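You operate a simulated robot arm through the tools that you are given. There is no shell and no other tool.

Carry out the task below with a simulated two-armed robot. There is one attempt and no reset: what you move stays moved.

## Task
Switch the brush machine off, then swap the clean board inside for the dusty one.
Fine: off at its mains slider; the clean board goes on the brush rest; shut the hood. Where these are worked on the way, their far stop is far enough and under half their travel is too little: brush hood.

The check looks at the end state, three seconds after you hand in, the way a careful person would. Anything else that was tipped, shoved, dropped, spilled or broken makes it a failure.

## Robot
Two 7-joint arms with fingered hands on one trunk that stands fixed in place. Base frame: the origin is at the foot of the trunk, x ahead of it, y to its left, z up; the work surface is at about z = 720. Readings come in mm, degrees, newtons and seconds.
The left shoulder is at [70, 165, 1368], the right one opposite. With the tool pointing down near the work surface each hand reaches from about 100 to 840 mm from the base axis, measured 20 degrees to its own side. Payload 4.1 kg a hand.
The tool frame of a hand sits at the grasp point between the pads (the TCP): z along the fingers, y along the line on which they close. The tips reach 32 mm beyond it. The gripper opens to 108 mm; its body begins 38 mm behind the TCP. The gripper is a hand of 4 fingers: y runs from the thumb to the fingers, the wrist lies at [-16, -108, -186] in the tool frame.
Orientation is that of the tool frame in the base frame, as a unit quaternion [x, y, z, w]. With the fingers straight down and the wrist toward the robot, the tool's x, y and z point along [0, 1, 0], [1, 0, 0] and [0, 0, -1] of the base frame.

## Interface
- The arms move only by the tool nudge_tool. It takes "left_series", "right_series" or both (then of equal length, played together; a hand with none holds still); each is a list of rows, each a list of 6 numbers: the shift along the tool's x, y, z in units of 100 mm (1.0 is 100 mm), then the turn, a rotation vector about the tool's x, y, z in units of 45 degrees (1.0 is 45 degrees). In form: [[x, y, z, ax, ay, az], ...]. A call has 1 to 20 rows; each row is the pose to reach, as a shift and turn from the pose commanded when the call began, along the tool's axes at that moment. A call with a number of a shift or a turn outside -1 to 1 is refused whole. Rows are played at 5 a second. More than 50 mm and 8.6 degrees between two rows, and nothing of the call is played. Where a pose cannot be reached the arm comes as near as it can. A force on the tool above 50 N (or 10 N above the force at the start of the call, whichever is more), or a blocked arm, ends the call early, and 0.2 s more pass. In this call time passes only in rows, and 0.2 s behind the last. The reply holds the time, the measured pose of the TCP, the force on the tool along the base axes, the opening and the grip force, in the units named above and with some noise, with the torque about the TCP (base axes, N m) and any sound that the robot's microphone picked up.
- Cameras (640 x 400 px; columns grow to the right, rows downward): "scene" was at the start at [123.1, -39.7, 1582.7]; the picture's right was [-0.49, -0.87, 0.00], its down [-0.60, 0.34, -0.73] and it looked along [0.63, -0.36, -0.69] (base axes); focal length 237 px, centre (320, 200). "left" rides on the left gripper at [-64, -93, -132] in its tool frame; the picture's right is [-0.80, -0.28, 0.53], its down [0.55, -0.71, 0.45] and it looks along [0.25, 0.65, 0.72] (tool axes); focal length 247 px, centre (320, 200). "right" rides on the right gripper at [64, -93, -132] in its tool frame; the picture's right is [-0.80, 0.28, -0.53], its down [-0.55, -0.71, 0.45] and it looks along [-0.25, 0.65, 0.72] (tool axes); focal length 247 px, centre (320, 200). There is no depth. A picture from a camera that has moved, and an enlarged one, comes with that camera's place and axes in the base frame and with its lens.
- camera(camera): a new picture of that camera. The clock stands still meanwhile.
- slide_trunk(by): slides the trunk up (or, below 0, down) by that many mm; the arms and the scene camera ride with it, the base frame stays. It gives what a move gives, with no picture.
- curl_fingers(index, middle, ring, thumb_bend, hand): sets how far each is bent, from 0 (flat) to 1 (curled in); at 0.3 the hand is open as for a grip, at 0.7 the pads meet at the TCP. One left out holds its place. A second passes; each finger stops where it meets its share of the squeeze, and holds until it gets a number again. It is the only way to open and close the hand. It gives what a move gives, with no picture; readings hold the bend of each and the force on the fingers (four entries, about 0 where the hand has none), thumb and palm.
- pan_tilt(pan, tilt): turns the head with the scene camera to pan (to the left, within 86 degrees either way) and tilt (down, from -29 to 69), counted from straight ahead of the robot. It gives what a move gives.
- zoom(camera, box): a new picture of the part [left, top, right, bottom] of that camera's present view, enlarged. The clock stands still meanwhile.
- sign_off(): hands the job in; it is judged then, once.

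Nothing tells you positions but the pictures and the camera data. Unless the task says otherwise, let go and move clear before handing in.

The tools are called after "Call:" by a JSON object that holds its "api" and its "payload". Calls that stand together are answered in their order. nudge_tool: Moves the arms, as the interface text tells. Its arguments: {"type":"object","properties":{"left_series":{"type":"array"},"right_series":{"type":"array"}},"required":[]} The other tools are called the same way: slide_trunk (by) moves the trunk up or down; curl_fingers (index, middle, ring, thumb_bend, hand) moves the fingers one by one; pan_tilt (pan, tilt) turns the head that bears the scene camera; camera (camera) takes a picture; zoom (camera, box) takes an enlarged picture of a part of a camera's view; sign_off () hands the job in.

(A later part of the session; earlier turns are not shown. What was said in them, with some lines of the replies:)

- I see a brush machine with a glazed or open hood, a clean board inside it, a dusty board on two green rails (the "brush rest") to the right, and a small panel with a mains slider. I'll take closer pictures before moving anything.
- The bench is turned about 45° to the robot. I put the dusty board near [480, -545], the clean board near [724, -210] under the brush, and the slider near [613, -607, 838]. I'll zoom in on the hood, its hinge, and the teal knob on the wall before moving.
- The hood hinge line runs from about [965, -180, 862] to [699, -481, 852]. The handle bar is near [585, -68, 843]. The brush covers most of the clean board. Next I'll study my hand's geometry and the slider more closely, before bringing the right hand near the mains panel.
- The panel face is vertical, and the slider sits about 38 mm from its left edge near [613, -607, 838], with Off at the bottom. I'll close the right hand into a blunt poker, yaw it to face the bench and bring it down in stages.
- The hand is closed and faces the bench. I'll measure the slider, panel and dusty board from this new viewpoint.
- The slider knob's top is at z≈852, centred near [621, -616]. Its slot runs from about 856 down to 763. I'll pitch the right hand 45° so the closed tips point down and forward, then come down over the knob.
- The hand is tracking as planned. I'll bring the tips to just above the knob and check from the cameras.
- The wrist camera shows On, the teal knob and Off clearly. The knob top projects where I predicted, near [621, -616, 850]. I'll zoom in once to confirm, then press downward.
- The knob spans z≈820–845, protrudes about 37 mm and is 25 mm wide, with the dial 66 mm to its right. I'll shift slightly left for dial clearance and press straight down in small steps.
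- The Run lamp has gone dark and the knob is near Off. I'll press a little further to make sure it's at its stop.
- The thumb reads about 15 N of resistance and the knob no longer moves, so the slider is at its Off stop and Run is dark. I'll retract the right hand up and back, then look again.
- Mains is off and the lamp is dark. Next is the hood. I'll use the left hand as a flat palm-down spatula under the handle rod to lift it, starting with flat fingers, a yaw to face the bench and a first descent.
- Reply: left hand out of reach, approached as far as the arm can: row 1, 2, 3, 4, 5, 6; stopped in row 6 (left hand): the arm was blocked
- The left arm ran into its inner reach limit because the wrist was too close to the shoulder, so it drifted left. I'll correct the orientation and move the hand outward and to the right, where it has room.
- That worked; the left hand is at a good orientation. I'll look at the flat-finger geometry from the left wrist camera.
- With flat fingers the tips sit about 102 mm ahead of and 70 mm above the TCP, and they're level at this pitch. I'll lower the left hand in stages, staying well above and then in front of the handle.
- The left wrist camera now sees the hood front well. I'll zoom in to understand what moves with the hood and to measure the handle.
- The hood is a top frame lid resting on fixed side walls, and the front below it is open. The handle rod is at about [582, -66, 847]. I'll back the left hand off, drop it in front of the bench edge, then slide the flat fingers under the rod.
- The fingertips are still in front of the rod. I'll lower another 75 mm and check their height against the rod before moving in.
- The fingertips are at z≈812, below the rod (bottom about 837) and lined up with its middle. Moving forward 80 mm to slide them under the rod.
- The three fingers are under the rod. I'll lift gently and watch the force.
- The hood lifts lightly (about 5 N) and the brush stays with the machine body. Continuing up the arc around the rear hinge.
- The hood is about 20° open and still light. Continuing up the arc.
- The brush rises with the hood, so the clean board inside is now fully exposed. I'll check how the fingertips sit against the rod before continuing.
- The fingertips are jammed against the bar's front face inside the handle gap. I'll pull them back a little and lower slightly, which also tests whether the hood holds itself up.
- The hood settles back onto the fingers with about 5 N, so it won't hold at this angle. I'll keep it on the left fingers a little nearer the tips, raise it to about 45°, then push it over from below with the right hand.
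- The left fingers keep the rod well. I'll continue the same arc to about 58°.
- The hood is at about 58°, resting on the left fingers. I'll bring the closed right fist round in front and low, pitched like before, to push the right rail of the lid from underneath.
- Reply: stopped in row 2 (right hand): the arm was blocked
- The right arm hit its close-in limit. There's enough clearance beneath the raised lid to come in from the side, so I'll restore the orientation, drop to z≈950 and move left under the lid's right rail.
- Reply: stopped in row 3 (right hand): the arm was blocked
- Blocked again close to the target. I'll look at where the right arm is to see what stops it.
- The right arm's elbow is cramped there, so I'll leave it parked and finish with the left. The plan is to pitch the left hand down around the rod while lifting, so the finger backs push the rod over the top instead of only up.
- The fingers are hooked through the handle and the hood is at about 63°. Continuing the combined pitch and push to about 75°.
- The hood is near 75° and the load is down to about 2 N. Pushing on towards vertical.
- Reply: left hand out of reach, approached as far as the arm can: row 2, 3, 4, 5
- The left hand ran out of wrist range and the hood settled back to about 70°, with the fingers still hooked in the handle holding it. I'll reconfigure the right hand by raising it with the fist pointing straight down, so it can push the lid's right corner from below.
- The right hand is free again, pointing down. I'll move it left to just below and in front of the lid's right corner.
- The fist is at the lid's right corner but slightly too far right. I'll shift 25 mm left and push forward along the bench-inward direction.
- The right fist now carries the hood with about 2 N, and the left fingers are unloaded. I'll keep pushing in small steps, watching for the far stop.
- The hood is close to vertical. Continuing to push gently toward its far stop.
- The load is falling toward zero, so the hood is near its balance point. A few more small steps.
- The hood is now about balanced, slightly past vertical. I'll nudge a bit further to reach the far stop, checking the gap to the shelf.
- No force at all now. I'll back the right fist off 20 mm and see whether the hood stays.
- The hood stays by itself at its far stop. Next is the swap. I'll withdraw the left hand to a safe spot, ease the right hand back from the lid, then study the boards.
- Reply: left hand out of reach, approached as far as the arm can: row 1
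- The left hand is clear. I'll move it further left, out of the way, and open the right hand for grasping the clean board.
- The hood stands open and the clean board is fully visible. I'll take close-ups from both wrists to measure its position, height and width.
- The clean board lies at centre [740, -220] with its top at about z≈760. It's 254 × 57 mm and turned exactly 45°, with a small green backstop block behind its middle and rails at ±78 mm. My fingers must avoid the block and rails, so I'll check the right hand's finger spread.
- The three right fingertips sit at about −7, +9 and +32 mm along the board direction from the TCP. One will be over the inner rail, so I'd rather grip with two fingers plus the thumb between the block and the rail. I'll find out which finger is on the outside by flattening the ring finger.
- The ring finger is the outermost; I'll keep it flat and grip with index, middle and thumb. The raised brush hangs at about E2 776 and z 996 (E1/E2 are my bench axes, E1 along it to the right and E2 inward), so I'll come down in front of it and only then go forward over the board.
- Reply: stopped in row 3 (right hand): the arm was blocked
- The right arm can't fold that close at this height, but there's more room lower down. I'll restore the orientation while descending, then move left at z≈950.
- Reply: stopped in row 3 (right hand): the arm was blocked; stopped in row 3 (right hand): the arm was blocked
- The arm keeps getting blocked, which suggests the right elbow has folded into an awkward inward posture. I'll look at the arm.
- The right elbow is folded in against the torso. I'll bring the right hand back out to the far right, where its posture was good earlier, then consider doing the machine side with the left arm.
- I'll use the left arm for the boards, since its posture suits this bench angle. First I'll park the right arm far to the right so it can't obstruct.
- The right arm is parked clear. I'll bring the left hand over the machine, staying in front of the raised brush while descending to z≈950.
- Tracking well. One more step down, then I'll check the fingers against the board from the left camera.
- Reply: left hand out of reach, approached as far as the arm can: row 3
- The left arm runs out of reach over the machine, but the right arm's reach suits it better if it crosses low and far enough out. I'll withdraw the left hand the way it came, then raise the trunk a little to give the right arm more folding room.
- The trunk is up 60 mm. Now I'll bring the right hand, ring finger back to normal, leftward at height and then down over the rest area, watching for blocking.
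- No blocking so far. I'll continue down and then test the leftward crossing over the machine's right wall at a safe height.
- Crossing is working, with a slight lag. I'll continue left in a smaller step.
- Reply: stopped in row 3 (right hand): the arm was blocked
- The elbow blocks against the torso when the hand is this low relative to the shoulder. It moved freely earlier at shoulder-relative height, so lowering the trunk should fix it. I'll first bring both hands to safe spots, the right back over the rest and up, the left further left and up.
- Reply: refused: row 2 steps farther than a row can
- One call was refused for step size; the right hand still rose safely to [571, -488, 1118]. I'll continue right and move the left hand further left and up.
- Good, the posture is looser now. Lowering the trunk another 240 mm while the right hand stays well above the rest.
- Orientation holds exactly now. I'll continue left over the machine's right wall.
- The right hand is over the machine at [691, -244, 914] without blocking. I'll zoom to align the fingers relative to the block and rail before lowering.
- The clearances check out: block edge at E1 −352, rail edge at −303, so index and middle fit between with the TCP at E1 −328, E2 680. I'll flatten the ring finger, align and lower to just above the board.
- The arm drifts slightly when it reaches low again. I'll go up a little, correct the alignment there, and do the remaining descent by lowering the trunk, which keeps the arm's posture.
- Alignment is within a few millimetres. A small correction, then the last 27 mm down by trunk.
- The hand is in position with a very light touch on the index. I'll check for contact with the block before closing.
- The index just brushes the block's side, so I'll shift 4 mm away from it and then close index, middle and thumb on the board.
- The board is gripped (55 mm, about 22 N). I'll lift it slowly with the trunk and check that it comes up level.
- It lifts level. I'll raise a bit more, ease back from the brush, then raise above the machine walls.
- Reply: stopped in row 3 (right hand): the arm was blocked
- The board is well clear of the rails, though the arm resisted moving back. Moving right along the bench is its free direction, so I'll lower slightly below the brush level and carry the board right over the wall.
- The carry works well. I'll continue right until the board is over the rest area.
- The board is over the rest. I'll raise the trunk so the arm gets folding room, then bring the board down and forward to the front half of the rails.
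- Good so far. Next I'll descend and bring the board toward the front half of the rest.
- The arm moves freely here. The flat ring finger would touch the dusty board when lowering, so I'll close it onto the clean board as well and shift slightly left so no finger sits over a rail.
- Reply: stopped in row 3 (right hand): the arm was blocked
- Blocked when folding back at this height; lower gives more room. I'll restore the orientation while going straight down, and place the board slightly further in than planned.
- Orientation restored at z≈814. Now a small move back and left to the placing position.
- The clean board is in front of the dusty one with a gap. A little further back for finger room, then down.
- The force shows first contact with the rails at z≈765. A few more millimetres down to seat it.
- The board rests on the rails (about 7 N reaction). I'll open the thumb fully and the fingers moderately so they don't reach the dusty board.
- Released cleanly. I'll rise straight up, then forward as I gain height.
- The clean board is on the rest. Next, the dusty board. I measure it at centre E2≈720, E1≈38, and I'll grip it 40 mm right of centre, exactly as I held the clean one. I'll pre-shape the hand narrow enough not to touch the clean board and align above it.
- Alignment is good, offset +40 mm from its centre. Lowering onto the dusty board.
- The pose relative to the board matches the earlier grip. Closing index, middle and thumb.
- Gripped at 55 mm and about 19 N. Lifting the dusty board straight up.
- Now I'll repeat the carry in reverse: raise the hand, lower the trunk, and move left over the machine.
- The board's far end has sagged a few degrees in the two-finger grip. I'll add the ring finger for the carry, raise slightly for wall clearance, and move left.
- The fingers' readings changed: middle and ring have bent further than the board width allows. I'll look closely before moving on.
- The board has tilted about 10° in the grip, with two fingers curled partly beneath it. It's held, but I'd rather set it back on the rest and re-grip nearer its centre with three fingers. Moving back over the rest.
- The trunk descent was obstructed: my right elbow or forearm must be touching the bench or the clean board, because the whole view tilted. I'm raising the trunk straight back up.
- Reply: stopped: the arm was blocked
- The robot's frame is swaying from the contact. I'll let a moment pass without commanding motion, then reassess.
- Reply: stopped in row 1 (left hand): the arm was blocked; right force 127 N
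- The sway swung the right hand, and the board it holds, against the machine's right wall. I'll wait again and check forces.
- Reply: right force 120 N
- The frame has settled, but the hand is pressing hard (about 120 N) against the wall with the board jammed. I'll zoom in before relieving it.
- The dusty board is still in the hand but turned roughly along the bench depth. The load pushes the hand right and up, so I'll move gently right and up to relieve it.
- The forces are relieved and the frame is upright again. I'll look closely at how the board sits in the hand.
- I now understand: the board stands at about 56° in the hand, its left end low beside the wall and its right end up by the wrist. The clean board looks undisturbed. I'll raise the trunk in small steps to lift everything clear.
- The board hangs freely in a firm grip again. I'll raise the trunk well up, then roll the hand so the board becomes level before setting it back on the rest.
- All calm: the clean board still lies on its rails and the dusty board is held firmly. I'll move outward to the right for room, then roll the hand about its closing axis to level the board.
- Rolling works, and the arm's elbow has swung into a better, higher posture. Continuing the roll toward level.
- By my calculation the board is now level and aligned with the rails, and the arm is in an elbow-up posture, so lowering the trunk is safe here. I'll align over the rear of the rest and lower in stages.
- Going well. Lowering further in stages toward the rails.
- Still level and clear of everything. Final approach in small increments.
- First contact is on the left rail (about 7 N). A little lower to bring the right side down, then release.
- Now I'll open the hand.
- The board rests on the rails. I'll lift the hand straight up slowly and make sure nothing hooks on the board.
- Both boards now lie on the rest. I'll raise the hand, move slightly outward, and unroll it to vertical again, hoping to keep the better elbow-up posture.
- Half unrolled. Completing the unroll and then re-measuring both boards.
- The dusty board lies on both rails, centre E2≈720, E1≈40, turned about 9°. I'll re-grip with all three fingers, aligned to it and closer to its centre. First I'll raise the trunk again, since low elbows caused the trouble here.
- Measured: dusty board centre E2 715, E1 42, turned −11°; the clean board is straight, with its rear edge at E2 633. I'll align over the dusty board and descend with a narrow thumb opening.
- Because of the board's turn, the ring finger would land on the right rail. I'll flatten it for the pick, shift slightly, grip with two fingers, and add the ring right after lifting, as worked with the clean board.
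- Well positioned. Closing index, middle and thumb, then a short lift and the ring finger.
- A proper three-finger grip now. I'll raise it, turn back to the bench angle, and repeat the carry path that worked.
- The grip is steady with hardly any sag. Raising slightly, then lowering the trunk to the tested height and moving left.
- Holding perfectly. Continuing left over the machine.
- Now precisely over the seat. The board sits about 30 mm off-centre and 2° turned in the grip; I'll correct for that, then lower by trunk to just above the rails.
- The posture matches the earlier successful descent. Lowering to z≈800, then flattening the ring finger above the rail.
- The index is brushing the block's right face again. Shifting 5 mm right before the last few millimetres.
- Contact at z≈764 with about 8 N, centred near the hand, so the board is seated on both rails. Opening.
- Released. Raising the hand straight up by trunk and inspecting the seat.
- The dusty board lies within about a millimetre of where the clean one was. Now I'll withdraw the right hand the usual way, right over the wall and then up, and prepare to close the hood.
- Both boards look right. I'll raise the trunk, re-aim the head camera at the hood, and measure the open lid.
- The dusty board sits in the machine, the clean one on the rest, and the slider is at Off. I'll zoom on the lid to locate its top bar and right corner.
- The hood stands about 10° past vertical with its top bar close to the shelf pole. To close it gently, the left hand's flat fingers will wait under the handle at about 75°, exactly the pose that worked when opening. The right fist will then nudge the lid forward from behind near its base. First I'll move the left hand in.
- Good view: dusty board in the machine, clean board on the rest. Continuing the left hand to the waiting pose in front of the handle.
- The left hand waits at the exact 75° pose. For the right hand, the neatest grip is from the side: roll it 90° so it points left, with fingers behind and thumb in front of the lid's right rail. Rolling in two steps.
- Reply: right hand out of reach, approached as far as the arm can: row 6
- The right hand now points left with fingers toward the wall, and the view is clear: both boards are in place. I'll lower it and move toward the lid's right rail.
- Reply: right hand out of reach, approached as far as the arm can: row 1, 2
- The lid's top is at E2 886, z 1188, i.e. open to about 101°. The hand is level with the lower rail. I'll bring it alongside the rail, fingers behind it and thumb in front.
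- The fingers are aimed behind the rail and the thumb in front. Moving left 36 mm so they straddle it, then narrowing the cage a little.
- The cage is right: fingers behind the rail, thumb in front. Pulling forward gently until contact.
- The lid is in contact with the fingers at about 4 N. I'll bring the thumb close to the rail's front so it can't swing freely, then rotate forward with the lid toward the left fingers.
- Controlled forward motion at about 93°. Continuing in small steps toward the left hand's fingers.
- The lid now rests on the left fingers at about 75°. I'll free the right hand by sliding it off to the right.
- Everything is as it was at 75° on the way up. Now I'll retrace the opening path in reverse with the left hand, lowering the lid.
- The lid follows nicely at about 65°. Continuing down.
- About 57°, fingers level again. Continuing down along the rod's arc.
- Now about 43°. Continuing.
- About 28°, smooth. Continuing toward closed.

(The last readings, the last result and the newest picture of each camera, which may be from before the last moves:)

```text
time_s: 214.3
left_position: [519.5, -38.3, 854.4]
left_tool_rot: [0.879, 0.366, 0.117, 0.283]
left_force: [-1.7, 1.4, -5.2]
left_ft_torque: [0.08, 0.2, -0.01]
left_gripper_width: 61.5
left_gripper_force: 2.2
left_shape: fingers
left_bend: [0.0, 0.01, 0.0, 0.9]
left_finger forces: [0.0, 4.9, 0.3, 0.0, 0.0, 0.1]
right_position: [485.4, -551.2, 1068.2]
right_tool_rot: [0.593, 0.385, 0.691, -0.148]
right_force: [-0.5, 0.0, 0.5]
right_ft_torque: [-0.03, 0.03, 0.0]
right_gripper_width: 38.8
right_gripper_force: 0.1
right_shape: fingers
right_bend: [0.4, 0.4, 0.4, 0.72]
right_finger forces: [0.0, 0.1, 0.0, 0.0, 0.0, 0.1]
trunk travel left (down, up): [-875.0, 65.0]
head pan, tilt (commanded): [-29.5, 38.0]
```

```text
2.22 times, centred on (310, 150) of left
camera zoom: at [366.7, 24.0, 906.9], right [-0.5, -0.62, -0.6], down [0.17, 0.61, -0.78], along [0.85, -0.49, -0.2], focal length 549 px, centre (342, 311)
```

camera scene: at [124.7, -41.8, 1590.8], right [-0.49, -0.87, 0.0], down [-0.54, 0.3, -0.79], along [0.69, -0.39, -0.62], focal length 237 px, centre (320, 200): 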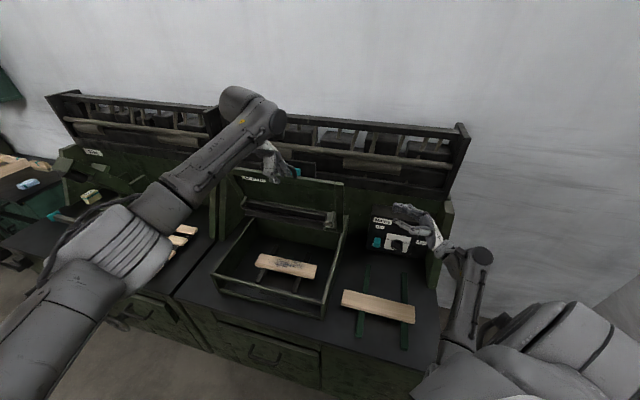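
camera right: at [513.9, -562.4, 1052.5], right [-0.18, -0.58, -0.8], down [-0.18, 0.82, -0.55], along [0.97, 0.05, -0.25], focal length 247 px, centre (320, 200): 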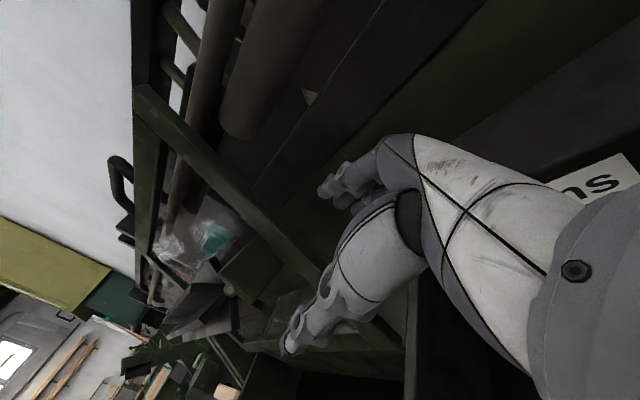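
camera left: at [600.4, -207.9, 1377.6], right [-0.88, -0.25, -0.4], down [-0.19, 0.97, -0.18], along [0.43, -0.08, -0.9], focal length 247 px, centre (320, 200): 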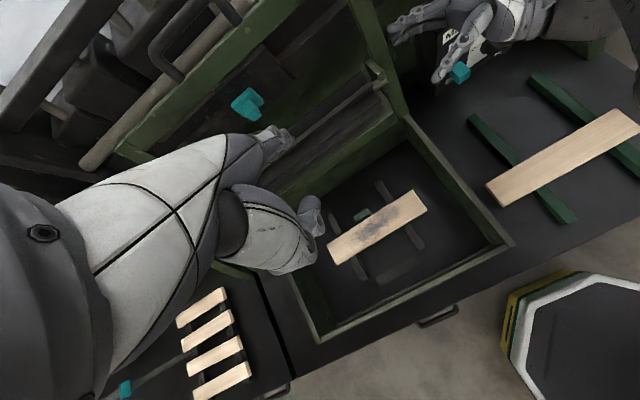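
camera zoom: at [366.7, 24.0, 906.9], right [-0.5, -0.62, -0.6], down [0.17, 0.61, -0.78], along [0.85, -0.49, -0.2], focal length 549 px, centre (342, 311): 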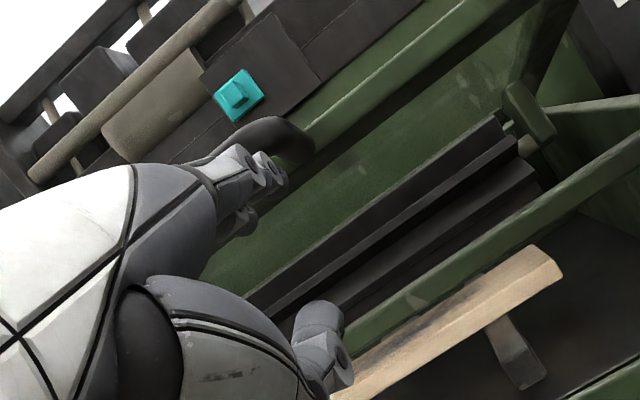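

About 13°. Lowering the last part gently.

Call:
{"api": "nudge_tool", "payload": {"left_series": [[0, -0.095, 0.085, 0, 0, 0], [0, -0.185, 0.173, 0, 0, 0], [0, -0.27, 0.265, 0, 0, 0], [0, -0.358, 0.358, 0, 0, 0], [0, -0.42, 0.43, 0, 0, 0], [0, -0.479, 0.505, 0, 0, 0]]}}

Call:
{"api": "zoom", "payload": {"camera": "scene", "box": [200, 160, 400, 310]}}

Call:
{"api": "nudge_tool", "payload": {"left_series": [[0, -0.06, 0.08, 0, 0, 0], [0, -0.12, 0.16, 0, 0, 0], [0, -0.18, 0.25, 0, 0, 0], [0, -0.24, 0.33, 0, 0, 0]]}}

Call:
{"api": "zoom", "payload": {"camera": "scene", "box": [200, 160, 400, 310]}}

Call:
{"api": "camera", "payload": {"camera": "left"}}

```text
time_s: 215.7
left_position: [511.4, -31.9, 786.0]
left_tool_rot: [0.878, 0.366, 0.119, 0.283]
left_force: [-0.7, 1.1, -4.5]
left_ft_torque: [0.14, 0.27, 0.05]
left_gripper_width: 61.3
left_gripper_force: 2.2
left_shape: fingers
left_bend: [0.0, 0.01, 0.0, 0.9]
left_finger forces: [0.4, 4.1, 0.6, 0.1, 0.1, 0.0]
right_position: [484.3, -551.9, 1066.9]
right_tool_rot: [0.594, 0.384, 0.691, -0.148]
right_force: [0.0, 1.1, -0.2]
right_ft_torque: [0.01, -0.01, 0.01]
right_gripper_width: 39.0
right_gripper_force: 0.0
right_shape: fingers
right_bend: [0.4, 0.4, 0.4, 0.72]
right_finger forces: [0.1, 0.0, 0.1, 0.0, 0.0, 0.0]
trunk travel left (down, up): [-875.0, 65.0]
head pan, tilt (commanded): [-29.5, 38.0]
```

```text
2.67 times, centred on (300, 235) of scene
camera zoom: at [126.9, -41.2, 1590.7], right [-0.49, -0.87, 0.0], down [-0.54, 0.3, -0.79], along [0.69, -0.39, -0.62], focal length 632 px, centre (373, 107)
```

zoom: 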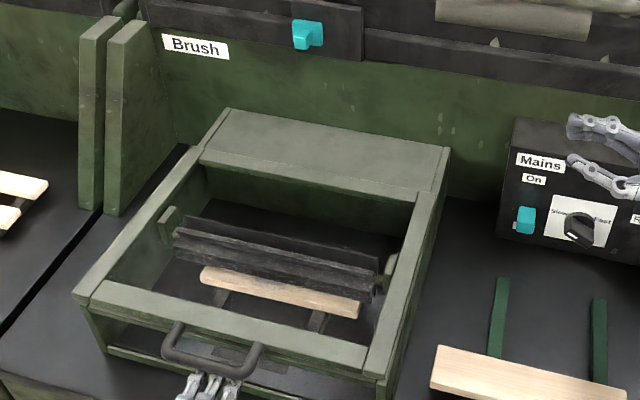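

```text
time_s: 216.7
left_position: [512.3, -32.2, 746.3]
left_tool_rot: [0.878, 0.365, 0.118, 0.286]
left_force: [0.6, 0.1, -0.2]
left_ft_torque: [-0.03, -0.01, 0.01]
left_gripper_width: 61.4
left_gripper_force: 0.0
left_shape: fingers
left_bend: [0.0, 0.0, 0.0, 0.9]
left_finger forces: [0.0, 0.0, 0.0, 0.0, 0.0, 0.0]
right_position: [483.9, -550.7, 1068.3]
right_tool_rot: [0.593, 0.386, 0.691, -0.148]
right_force: [0.1, -0.3, 0.2]
right_ft_torque: [0.01, -0.01, 0.01]
right_gripper_width: 38.8
right_gripper_force: 0.1
right_shape: fingers
right_bend: [0.4, 0.4, 0.4, 0.72]
right_finger forces: [0.0, 0.1, 0.0, 0.0, 0.0, 0.0]
trunk travel left (down, up): [-875.0, 65.0]
head pan, tilt (commanded): [-29.5, 38.0]
```

```text
2.67 times, centred on (300, 235) of scene
camera zoom: at [126.4, -41.3, 1590.7], right [-0.49, -0.87, 0.0], down [-0.54, 0.3, -0.79], along [0.69, -0.39, -0.62], focal length 632 px, centre (373, 107)
```

zoom: 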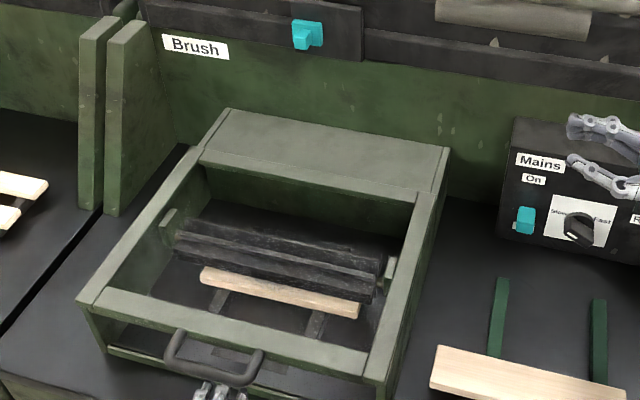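

```text
taken
camera left: at [359.0, 30.0, 798.0], right [-0.5, -0.62, -0.6], down [0.17, 0.61, -0.78], along [0.85, -0.49, -0.2], focal length 247 px, centre (320, 200)
```

left: 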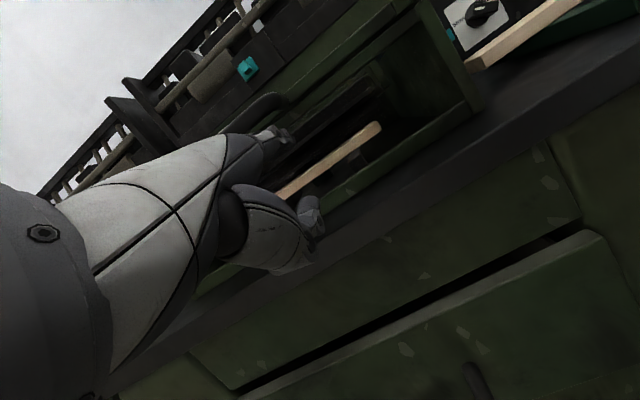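

The hood is shut and the left fingers are unloaded. I'll back the left hand straight out, then up and away.

Call:
{"api": "nudge_tool", "payload": {"left_series": [[0, -0.17, -0.12, 0, 0, 0], [0, -0.34, -0.24, 0, 0, 0], [0, -0.52, -0.37, 0, 0, 0]]}}

Call:
{"api": "nudge_tool", "payload": {"left_series": [[0, 0.22, -0.3, 0, 0, 0], [0, 0.441, -0.607, 0, 0, 0]]}}

Call:
{"api": "nudge_tool", "payload": {"left_series": [[0, 0.24, -0.32, 0, 0, 0], [0, 0.47, -0.65, 0, 0, 0]]}}

Call:
{"api": "camera", "payload": {"camera": "scene"}}

Call:
{"api": "camera", "payload": {"camera": "left"}}

```text
time_s: 217.5
left_position: [464.7, 14.8, 746.0]
left_tool_rot: [0.878, 0.365, 0.119, 0.286]
left_force: [-1.1, -0.1, -0.3]
left_ft_torque: [0.03, -0.02, -0.01]
left_gripper_width: 61.6
left_gripper_force: 0.0
left_shape: fingers
left_bend: [0.0, 0.0, 0.0, 0.9]
left_finger forces: [0.1, 0.0, 0.1, 0.0, 0.0, 0.1]
right_position: [483.0, -552.1, 1068.8]
right_tool_rot: [0.594, 0.385, 0.691, -0.147]
right_force: [-0.5, 0.4, -0.3]
right_ft_torque: [0.03, -0.03, -0.01]
right_gripper_width: 38.8
right_gripper_force: 0.1
right_shape: fingers
right_bend: [0.4, 0.4, 0.4, 0.72]
right_finger forces: [0.0, 0.0, 0.0, 0.0, 0.1, 0.0]
trunk travel left (down, up): [-875.0, 65.0]
head pan, tilt (commanded): [-29.5, 38.0]
```

```text
time_s: 218.1
left_position: [464.5, 14.6, 820.8]
left_tool_rot: [0.878, 0.366, 0.118, 0.285]
left_force: [-0.1, 0.3, 0.0]
left_ft_torque: [-0.01, -0.02, -0.01]
left_gripper_width: 61.3
left_gripper_force: 0.1
left_shape: fingers
left_bend: [0.0, 0.0, 0.0, 0.9]
left_finger forces: [0.0, 0.0, 0.0, 0.0, 0.1, 0.1]
right_position: [483.9, -550.9, 1068.0]
right_tool_rot: [0.594, 0.385, 0.691, -0.147]
right_force: [0.7, -0.2, 0.2]
right_ft_torque: [0.03, 0.01, -0.03]
right_gripper_width: 38.9
right_gripper_force: 0.1
right_shape: fingers
right_bend: [0.4, 0.4, 0.4, 0.72]
right_finger forces: [0.0, 0.0, 0.0, 0.0, 0.1, 0.0]
trunk travel left (down, up): [-875.0, 65.0]
head pan, tilt (commanded): [-29.5, 38.0]
```

```text
time_s: 218.7
left_position: [462.1, 13.5, 902.3]
left_tool_rot: [0.878, 0.366, 0.119, 0.284]
left_force: [-0.1, 0.2, -0.3]
left_ft_torque: [0.03, 0.0, 0.02]
left_gripper_width: 61.4
left_gripper_force: 0.0
left_shape: fingers
left_bend: [0.0, 0.0, 0.0, 0.9]
left_finger forces: [0.0, 0.0, 0.0, 0.0, 0.1, 0.1]
right_position: [483.5, -551.4, 1068.2]
right_tool_rot: [0.594, 0.385, 0.691, -0.148]
right_force: [0.8, -0.4, 0.3]
right_ft_torque: [0.0, 0.0, -0.06]
right_gripper_width: 39.0
right_gripper_force: 0.0
right_shape: fingers
right_bend: [0.4, 0.4, 0.4, 0.72]
right_finger forces: [0.0, 0.1, 0.0, 0.1, 0.0, 0.0]
trunk travel left (down, up): [-875.0, 65.0]
head pan, tilt (commanded): [-29.5, 38.0]
```

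```text
taken
camera scene: at [126.0, -41.2, 1590.7], right [-0.49, -0.87, 0.0], down [-0.54, 0.3, -0.79], along [0.69, -0.39, -0.62], focal length 237 px, centre (320, 200)
```

scene: 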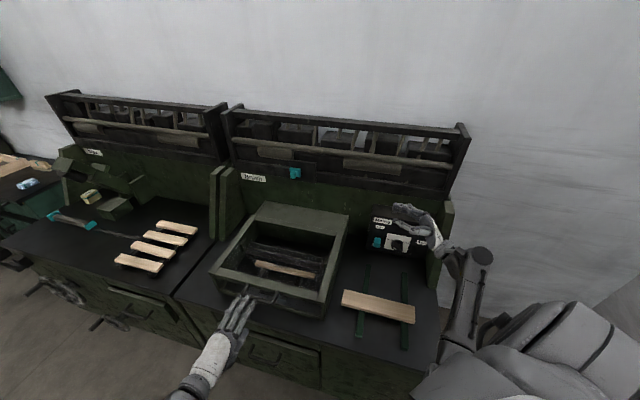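

```text
taken
camera left: at [310.7, 76.3, 953.4], right [-0.5, -0.62, -0.6], down [0.17, 0.61, -0.78], along [0.85, -0.49, -0.2], focal length 247 px, centre (320, 200)
```

left: 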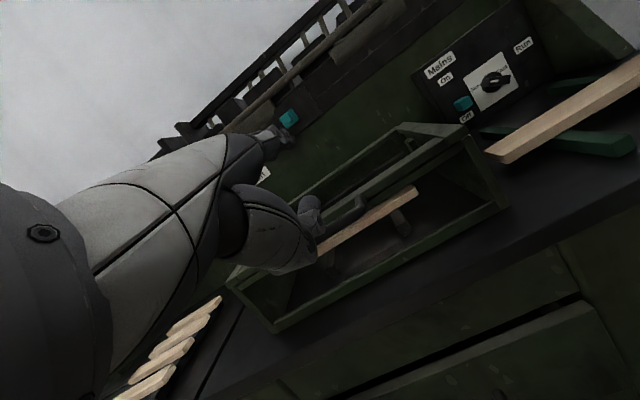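

The hood looks shut. I'll verify everything with close-ups: slider, hood seam, boards, and the neighbouring station.

Call:
{"api": "zoom", "payload": {"camera": "scene", "box": [200, 190, 360, 330]}}

Call:
{"api": "zoom", "payload": {"camera": "scene", "box": [320, 190, 450, 360]}}

Call:
{"api": "zoom", "payload": {"camera": "left", "box": [400, 20, 640, 200]}}

Call:
{"api": "zoom", "payload": {"camera": "scene", "box": [0, 130, 230, 300]}}

Call:
{"api": "camera", "payload": {"camera": "right"}}

```text
2.86 times, centred on (280, 260) of scene
camera zoom: at [126.0, -41.2, 1590.7], right [-0.49, -0.87, 0.0], down [-0.54, 0.3, -0.79], along [0.69, -0.39, -0.62], focal length 678 px, centre (434, 29)
```

zoom: 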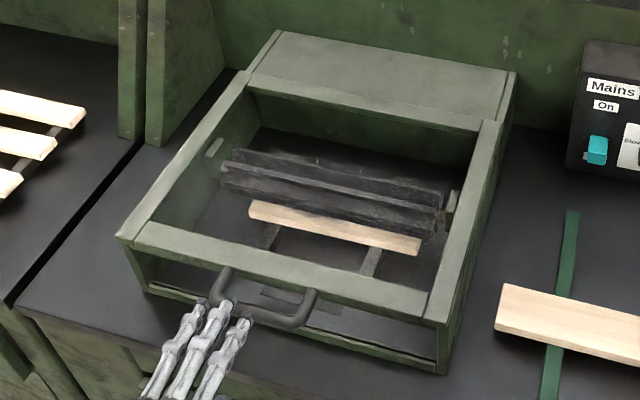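

```text
2.35 times, centred on (385, 275) of scene
camera zoom: at [126.0, -41.2, 1590.7], right [-0.49, -0.87, 0.0], down [-0.54, 0.3, -0.79], along [0.69, -0.39, -0.62], focal length 558 px, centre (167, 24)
```

zoom: 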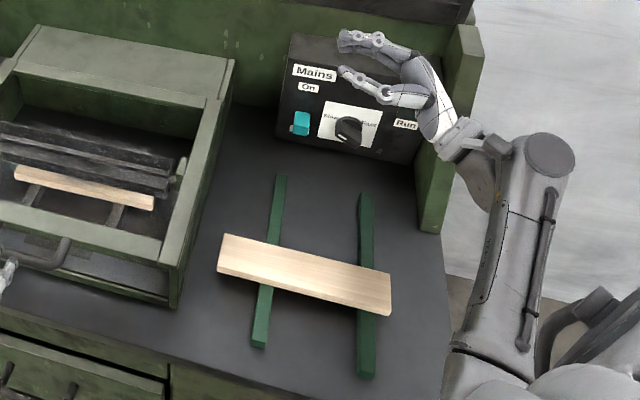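

```text
2.22 times, centred on (520, 110) of left
camera zoom: at [310.7, 76.3, 953.4], right [-0.5, -0.62, -0.6], down [0.17, 0.61, -0.78], along [0.85, -0.49, -0.2], focal length 549 px, centre (-124, 400)
```

zoom: 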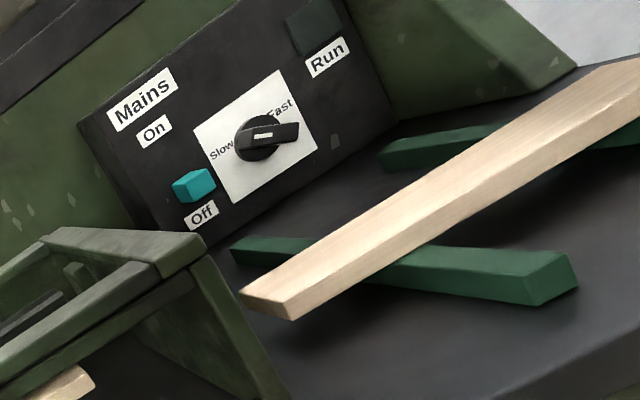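

```text
2.35 times, centred on (115, 215) of scene
camera zoom: at [126.0, -41.2, 1590.7], right [-0.49, -0.87, 0.0], down [-0.54, 0.3, -0.79], along [0.69, -0.39, -0.62], focal length 558 px, centre (802, 165)
```

zoom: 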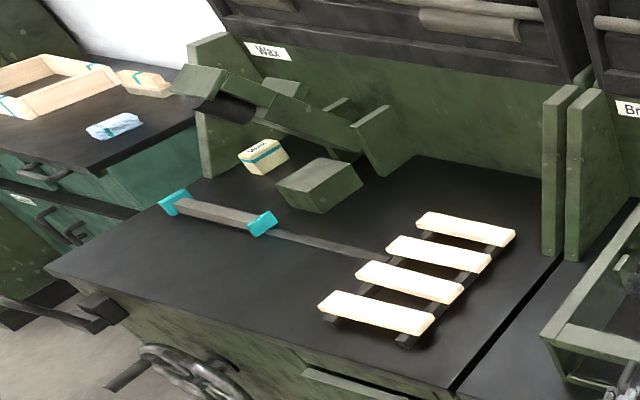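

```text
taken
camera right: at [314.4, -566.2, 1095.6], right [0.01, -0.77, -0.64], down [-0.01, 0.64, -0.77], along [1.0, 0.02, 0.0], focal length 247 px, centre (320, 200)
```

right: 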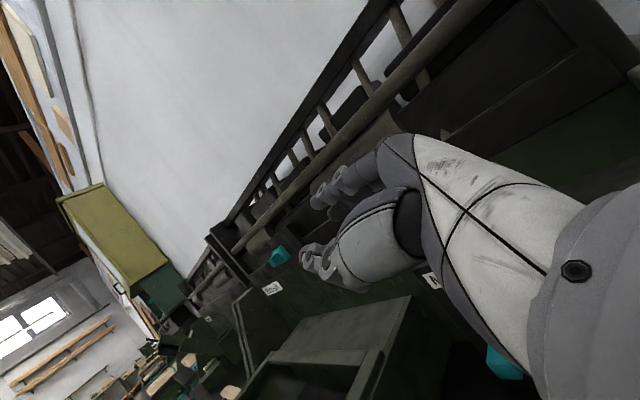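

The slider is down at Off, Run is dark, the hood is closed over the dusty board, the clean board rests on both rails, and the wax station is unchanged. I'll double-check the speed dial against the start, then clear both hands.

Call:
{"api": "zoom", "payload": {"camera": "scene", "box": [350, 200, 450, 262]}}

Call:
{"api": "nudge_tool", "payload": {"left_series": [[0.25, 0.12, -0.25, 0, 0, 0], [0.5, 0.25, -0.5, 0, 0, 0], [0.7, 0.4, -0.7, 0, 0, 0]], "right_series": [[0.1, -0.1, -0.25, 0, 0, 0], [0.2, -0.2, -0.5, 0, 0, 0], [0.3, -0.3, -0.8, 0, 0, 0]]}}

Call:
{"api": "pan_tilt", "payload": {"pan": -29.5, "tilt": 43.4}}

Call:
{"api": "zoom", "payload": {"camera": "scene", "box": [340, 170, 460, 245]}}

Call:
{"api": "camera", "payload": {"camera": "scene"}}

```text
6.40 times, centred on (400, 231) of scene
camera zoom: at [126.0, -41.2, 1590.7], right [-0.49, -0.87, 0.0], down [-0.54, 0.3, -0.79], along [0.69, -0.39, -0.62], focal length 1518 px, centre (-192, 2)
```

zoom: 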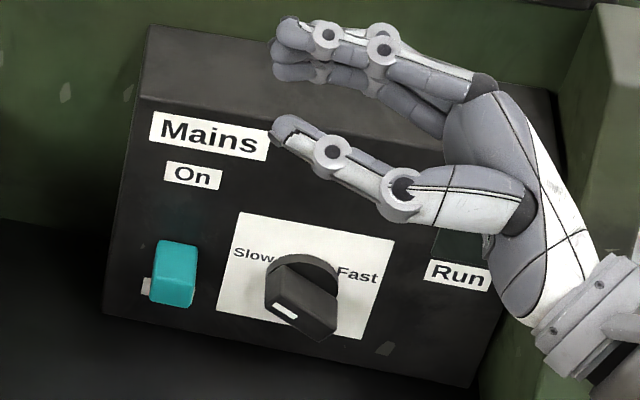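

```text
time_s: 219.5
left_position: [507.1, 69.1, 981.3]
left_tool_rot: [0.879, 0.365, 0.118, 0.284]
left_force: [0.0, -0.5, 0.0]
left_ft_torque: [0.01, -0.04, 0.02]
left_gripper_width: 61.3
left_gripper_force: 0.0
left_shape: fingers
left_bend: [0.0, 0.0, 0.0, 0.9]
left_finger forces: [0.0, 0.0, 0.0, 0.0, 0.0, 0.0]
right_position: [401.3, -580.7, 1086.6]
right_tool_rot: [0.593, 0.385, 0.691, -0.148]
right_force: [0.3, 0.0, 0.7]
right_ft_torque: [0.01, 0.05, -0.03]
right_gripper_width: 38.8
right_gripper_force: 0.0
right_shape: fingers
right_bend: [0.4, 0.4, 0.4, 0.72]
right_finger forces: [0.1, 0.0, 0.0, 0.1, 0.0, 0.0]
trunk travel left (down, up): [-875.0, 65.0]
head pan, tilt (commanded): [-29.5, 38.0]
```

```text
time_s: 220.1
left_position: [507.5, 69.9, 980.9]
left_tool_rot: [0.879, 0.365, 0.118, 0.285]
left_force: [-0.3, 1.1, -1.1]
left_ft_torque: [0.0, -0.02, -0.01]
left_gripper_width: 61.4
left_gripper_force: 0.1
left_shape: fingers
left_bend: [0.0, 0.0, 0.0, 0.9]
left_finger forces: [0.0, 0.0, 0.0, 0.1, 0.0, 0.0]
right_position: [402.5, -579.6, 1085.8]
right_tool_rot: [0.594, 0.385, 0.69, -0.149]
right_force: [-0.6, -0.4, -0.3]
right_ft_torque: [-0.01, -0.01, 0.02]
right_gripper_width: 39.0
right_gripper_force: 0.0
right_shape: fingers
right_bend: [0.4, 0.4, 0.4, 0.72]
right_finger forces: [0.0, 0.0, 0.0, 0.0, 0.0, 0.0]
trunk travel left (down, up): [-875.0, 65.0]
head pan, tilt (commanded): [-29.5, 43.4]
```

```text
5.33 times, centred on (400, 208) of scene
camera zoom: at [122.9, -39.5, 1582.8], right [-0.49, -0.87, 0.0], down [-0.6, 0.34, -0.73], along [0.63, -0.36, -0.69], focal length 1265 px, centre (-107, 160)
```

zoom: 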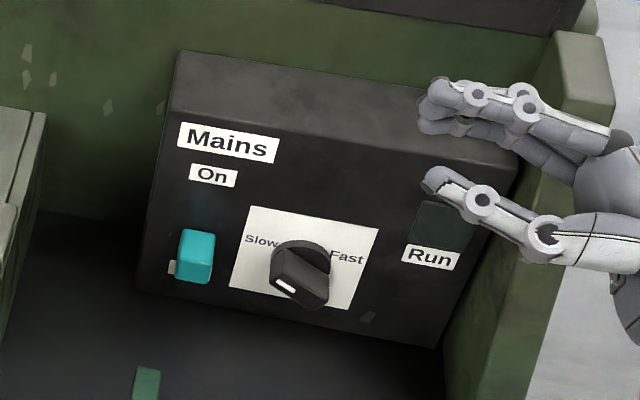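

```text
taken
camera scene: at [122.9, -39.5, 1582.8], right [-0.49, -0.87, 0.0], down [-0.6, 0.34, -0.73], along [0.63, -0.36, -0.69], focal length 237 px, centre (320, 200)
```

scene: 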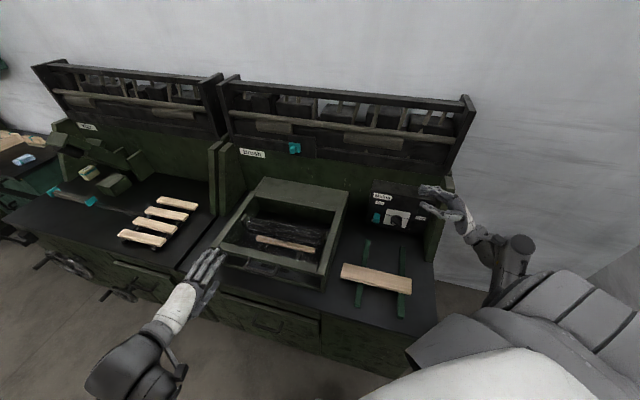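

The dial and slider match expectations, and the view is the same as at the start. One last comparison of the hood's seating with the same crop as at the beginning.

Call:
{"api": "zoom", "payload": {"camera": "scene", "box": [205, 170, 365, 270]}}

Call:
{"api": "zoom", "payload": {"camera": "scene", "box": [190, 160, 440, 316]}}

Call:
{"api": "nudge_tool", "payload": {"left_series": [[0.25, 0.15, -0.25, 0, 0, 0], [0.5, 0.3, -0.5, 0, 0, 0], [0.75, 0.45, -0.75, 0, 0, 0]]}}

Call:
{"api": "camera", "payload": {"camera": "scene"}}

```text
4.00 times, centred on (285, 220) of scene
camera zoom: at [122.9, -39.5, 1582.8], right [-0.49, -0.87, 0.0], down [-0.6, 0.34, -0.73], along [0.63, -0.36, -0.69], focal length 949 px, centre (460, 120)
```

zoom: 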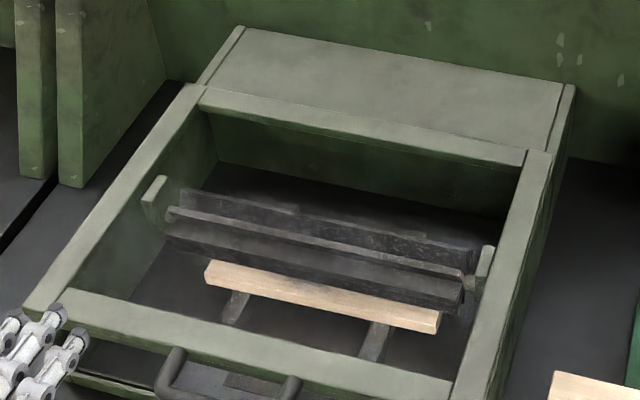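

```text
2.56 times, centred on (315, 238) of scene
camera zoom: at [122.9, -39.5, 1582.8], right [-0.49, -0.87, 0.0], down [-0.6, 0.34, -0.73], along [0.63, -0.36, -0.69], focal length 607 px, centre (333, 103)
```

zoom: 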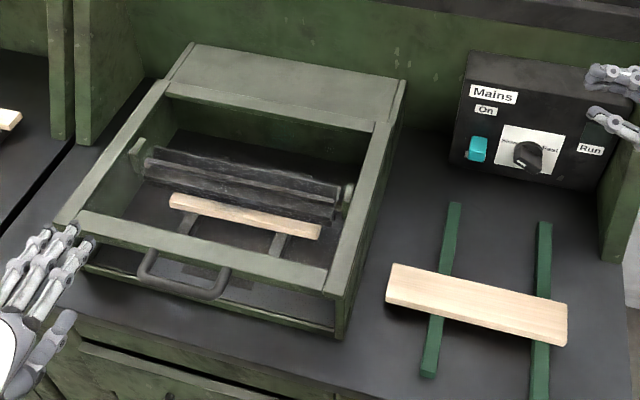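

```text
time_s: 220.9
left_position: [558.3, 128.4, 1067.9]
left_tool_rot: [0.878, 0.366, 0.118, 0.285]
left_force: [-0.6, 0.8, 0.3]
left_ft_torque: [0.03, 0.02, -0.02]
left_gripper_width: 61.2
left_gripper_force: 0.1
left_shape: fingers
left_bend: [0.0, 0.0, 0.0, 0.9]
left_finger forces: [0.0, 0.1, 0.0, 0.1, 0.0, 0.1]
right_position: [401.5, -579.9, 1085.4]
right_tool_rot: [0.595, 0.385, 0.69, -0.148]
right_force: [0.1, 0.0, 0.7]
right_ft_torque: [0.0, -0.03, -0.04]
right_gripper_width: 38.8
right_gripper_force: 0.1
right_shape: fingers
right_bend: [0.4, 0.4, 0.4, 0.72]
right_finger forces: [0.0, 0.0, 0.0, 0.0, 0.0, 0.0]
trunk travel left (down, up): [-875.0, 65.0]
head pan, tilt (commanded): [-29.5, 43.4]
```

```text
taken
camera scene: at [123.3, -38.9, 1582.7], right [-0.49, -0.87, 0.0], down [-0.6, 0.34, -0.73], along [0.63, -0.36, -0.69], focal length 237 px, centre (320, 200)
```

scene: 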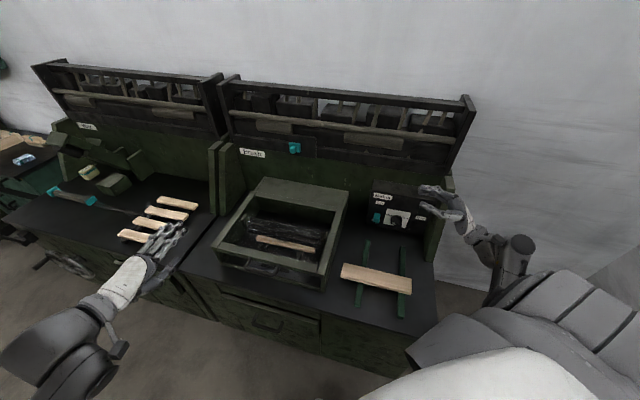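

The end state matches what was asked:
- **Mains:** the slider is at Off and the Run lamp is dark.
- **Boards:** the dusty board is in the machine, within a few millimetres of where the clean one was. The clean board lies on both rails of the brush rest.
- **Hood:** it's shut and lines up with the starting picture.

The dial and the neighbouring wax station look unchanged in the pictures, and both hands are empty and clear. One thing went wrong on the way. Lowering the trunk with my elbow over the bench made the robot sway, and the dusty board in my right hand hit the machine's right wall at about 120 N. I see no displacement or damage from it in the pictures. Handing in.

Call:
{"api": "sign_off", "payload": {}}

```text
The job is handed in.
```

The job is handed in. In the last pictures the end state matched what you asked for:

- **Mains:** the slider is at Off and the Run lamp is dark.
- **Boards:** the dusty board is in the machine, within a few millimetres of where the clean one lay. The clean board rests on both rails of the brush rest, towards the front and about 23 mm left of centre.
- **Hood:** I opened it to its far stop, and it is now shut and lines up with the starting picture.
- **Everything else:** the speed dial and the wax station look unchanged. Both hands are empty and clear.

**Collision:** one trunk move lowered my right elbow onto the bench or the clean board. The robot swayed, and the dusty board in my right hand was pressed against the machine's right wall at about 120 N. I set the board back on the rest, gripped it again and carried on. I saw no damage or shifted parts in the pictures afterwards.
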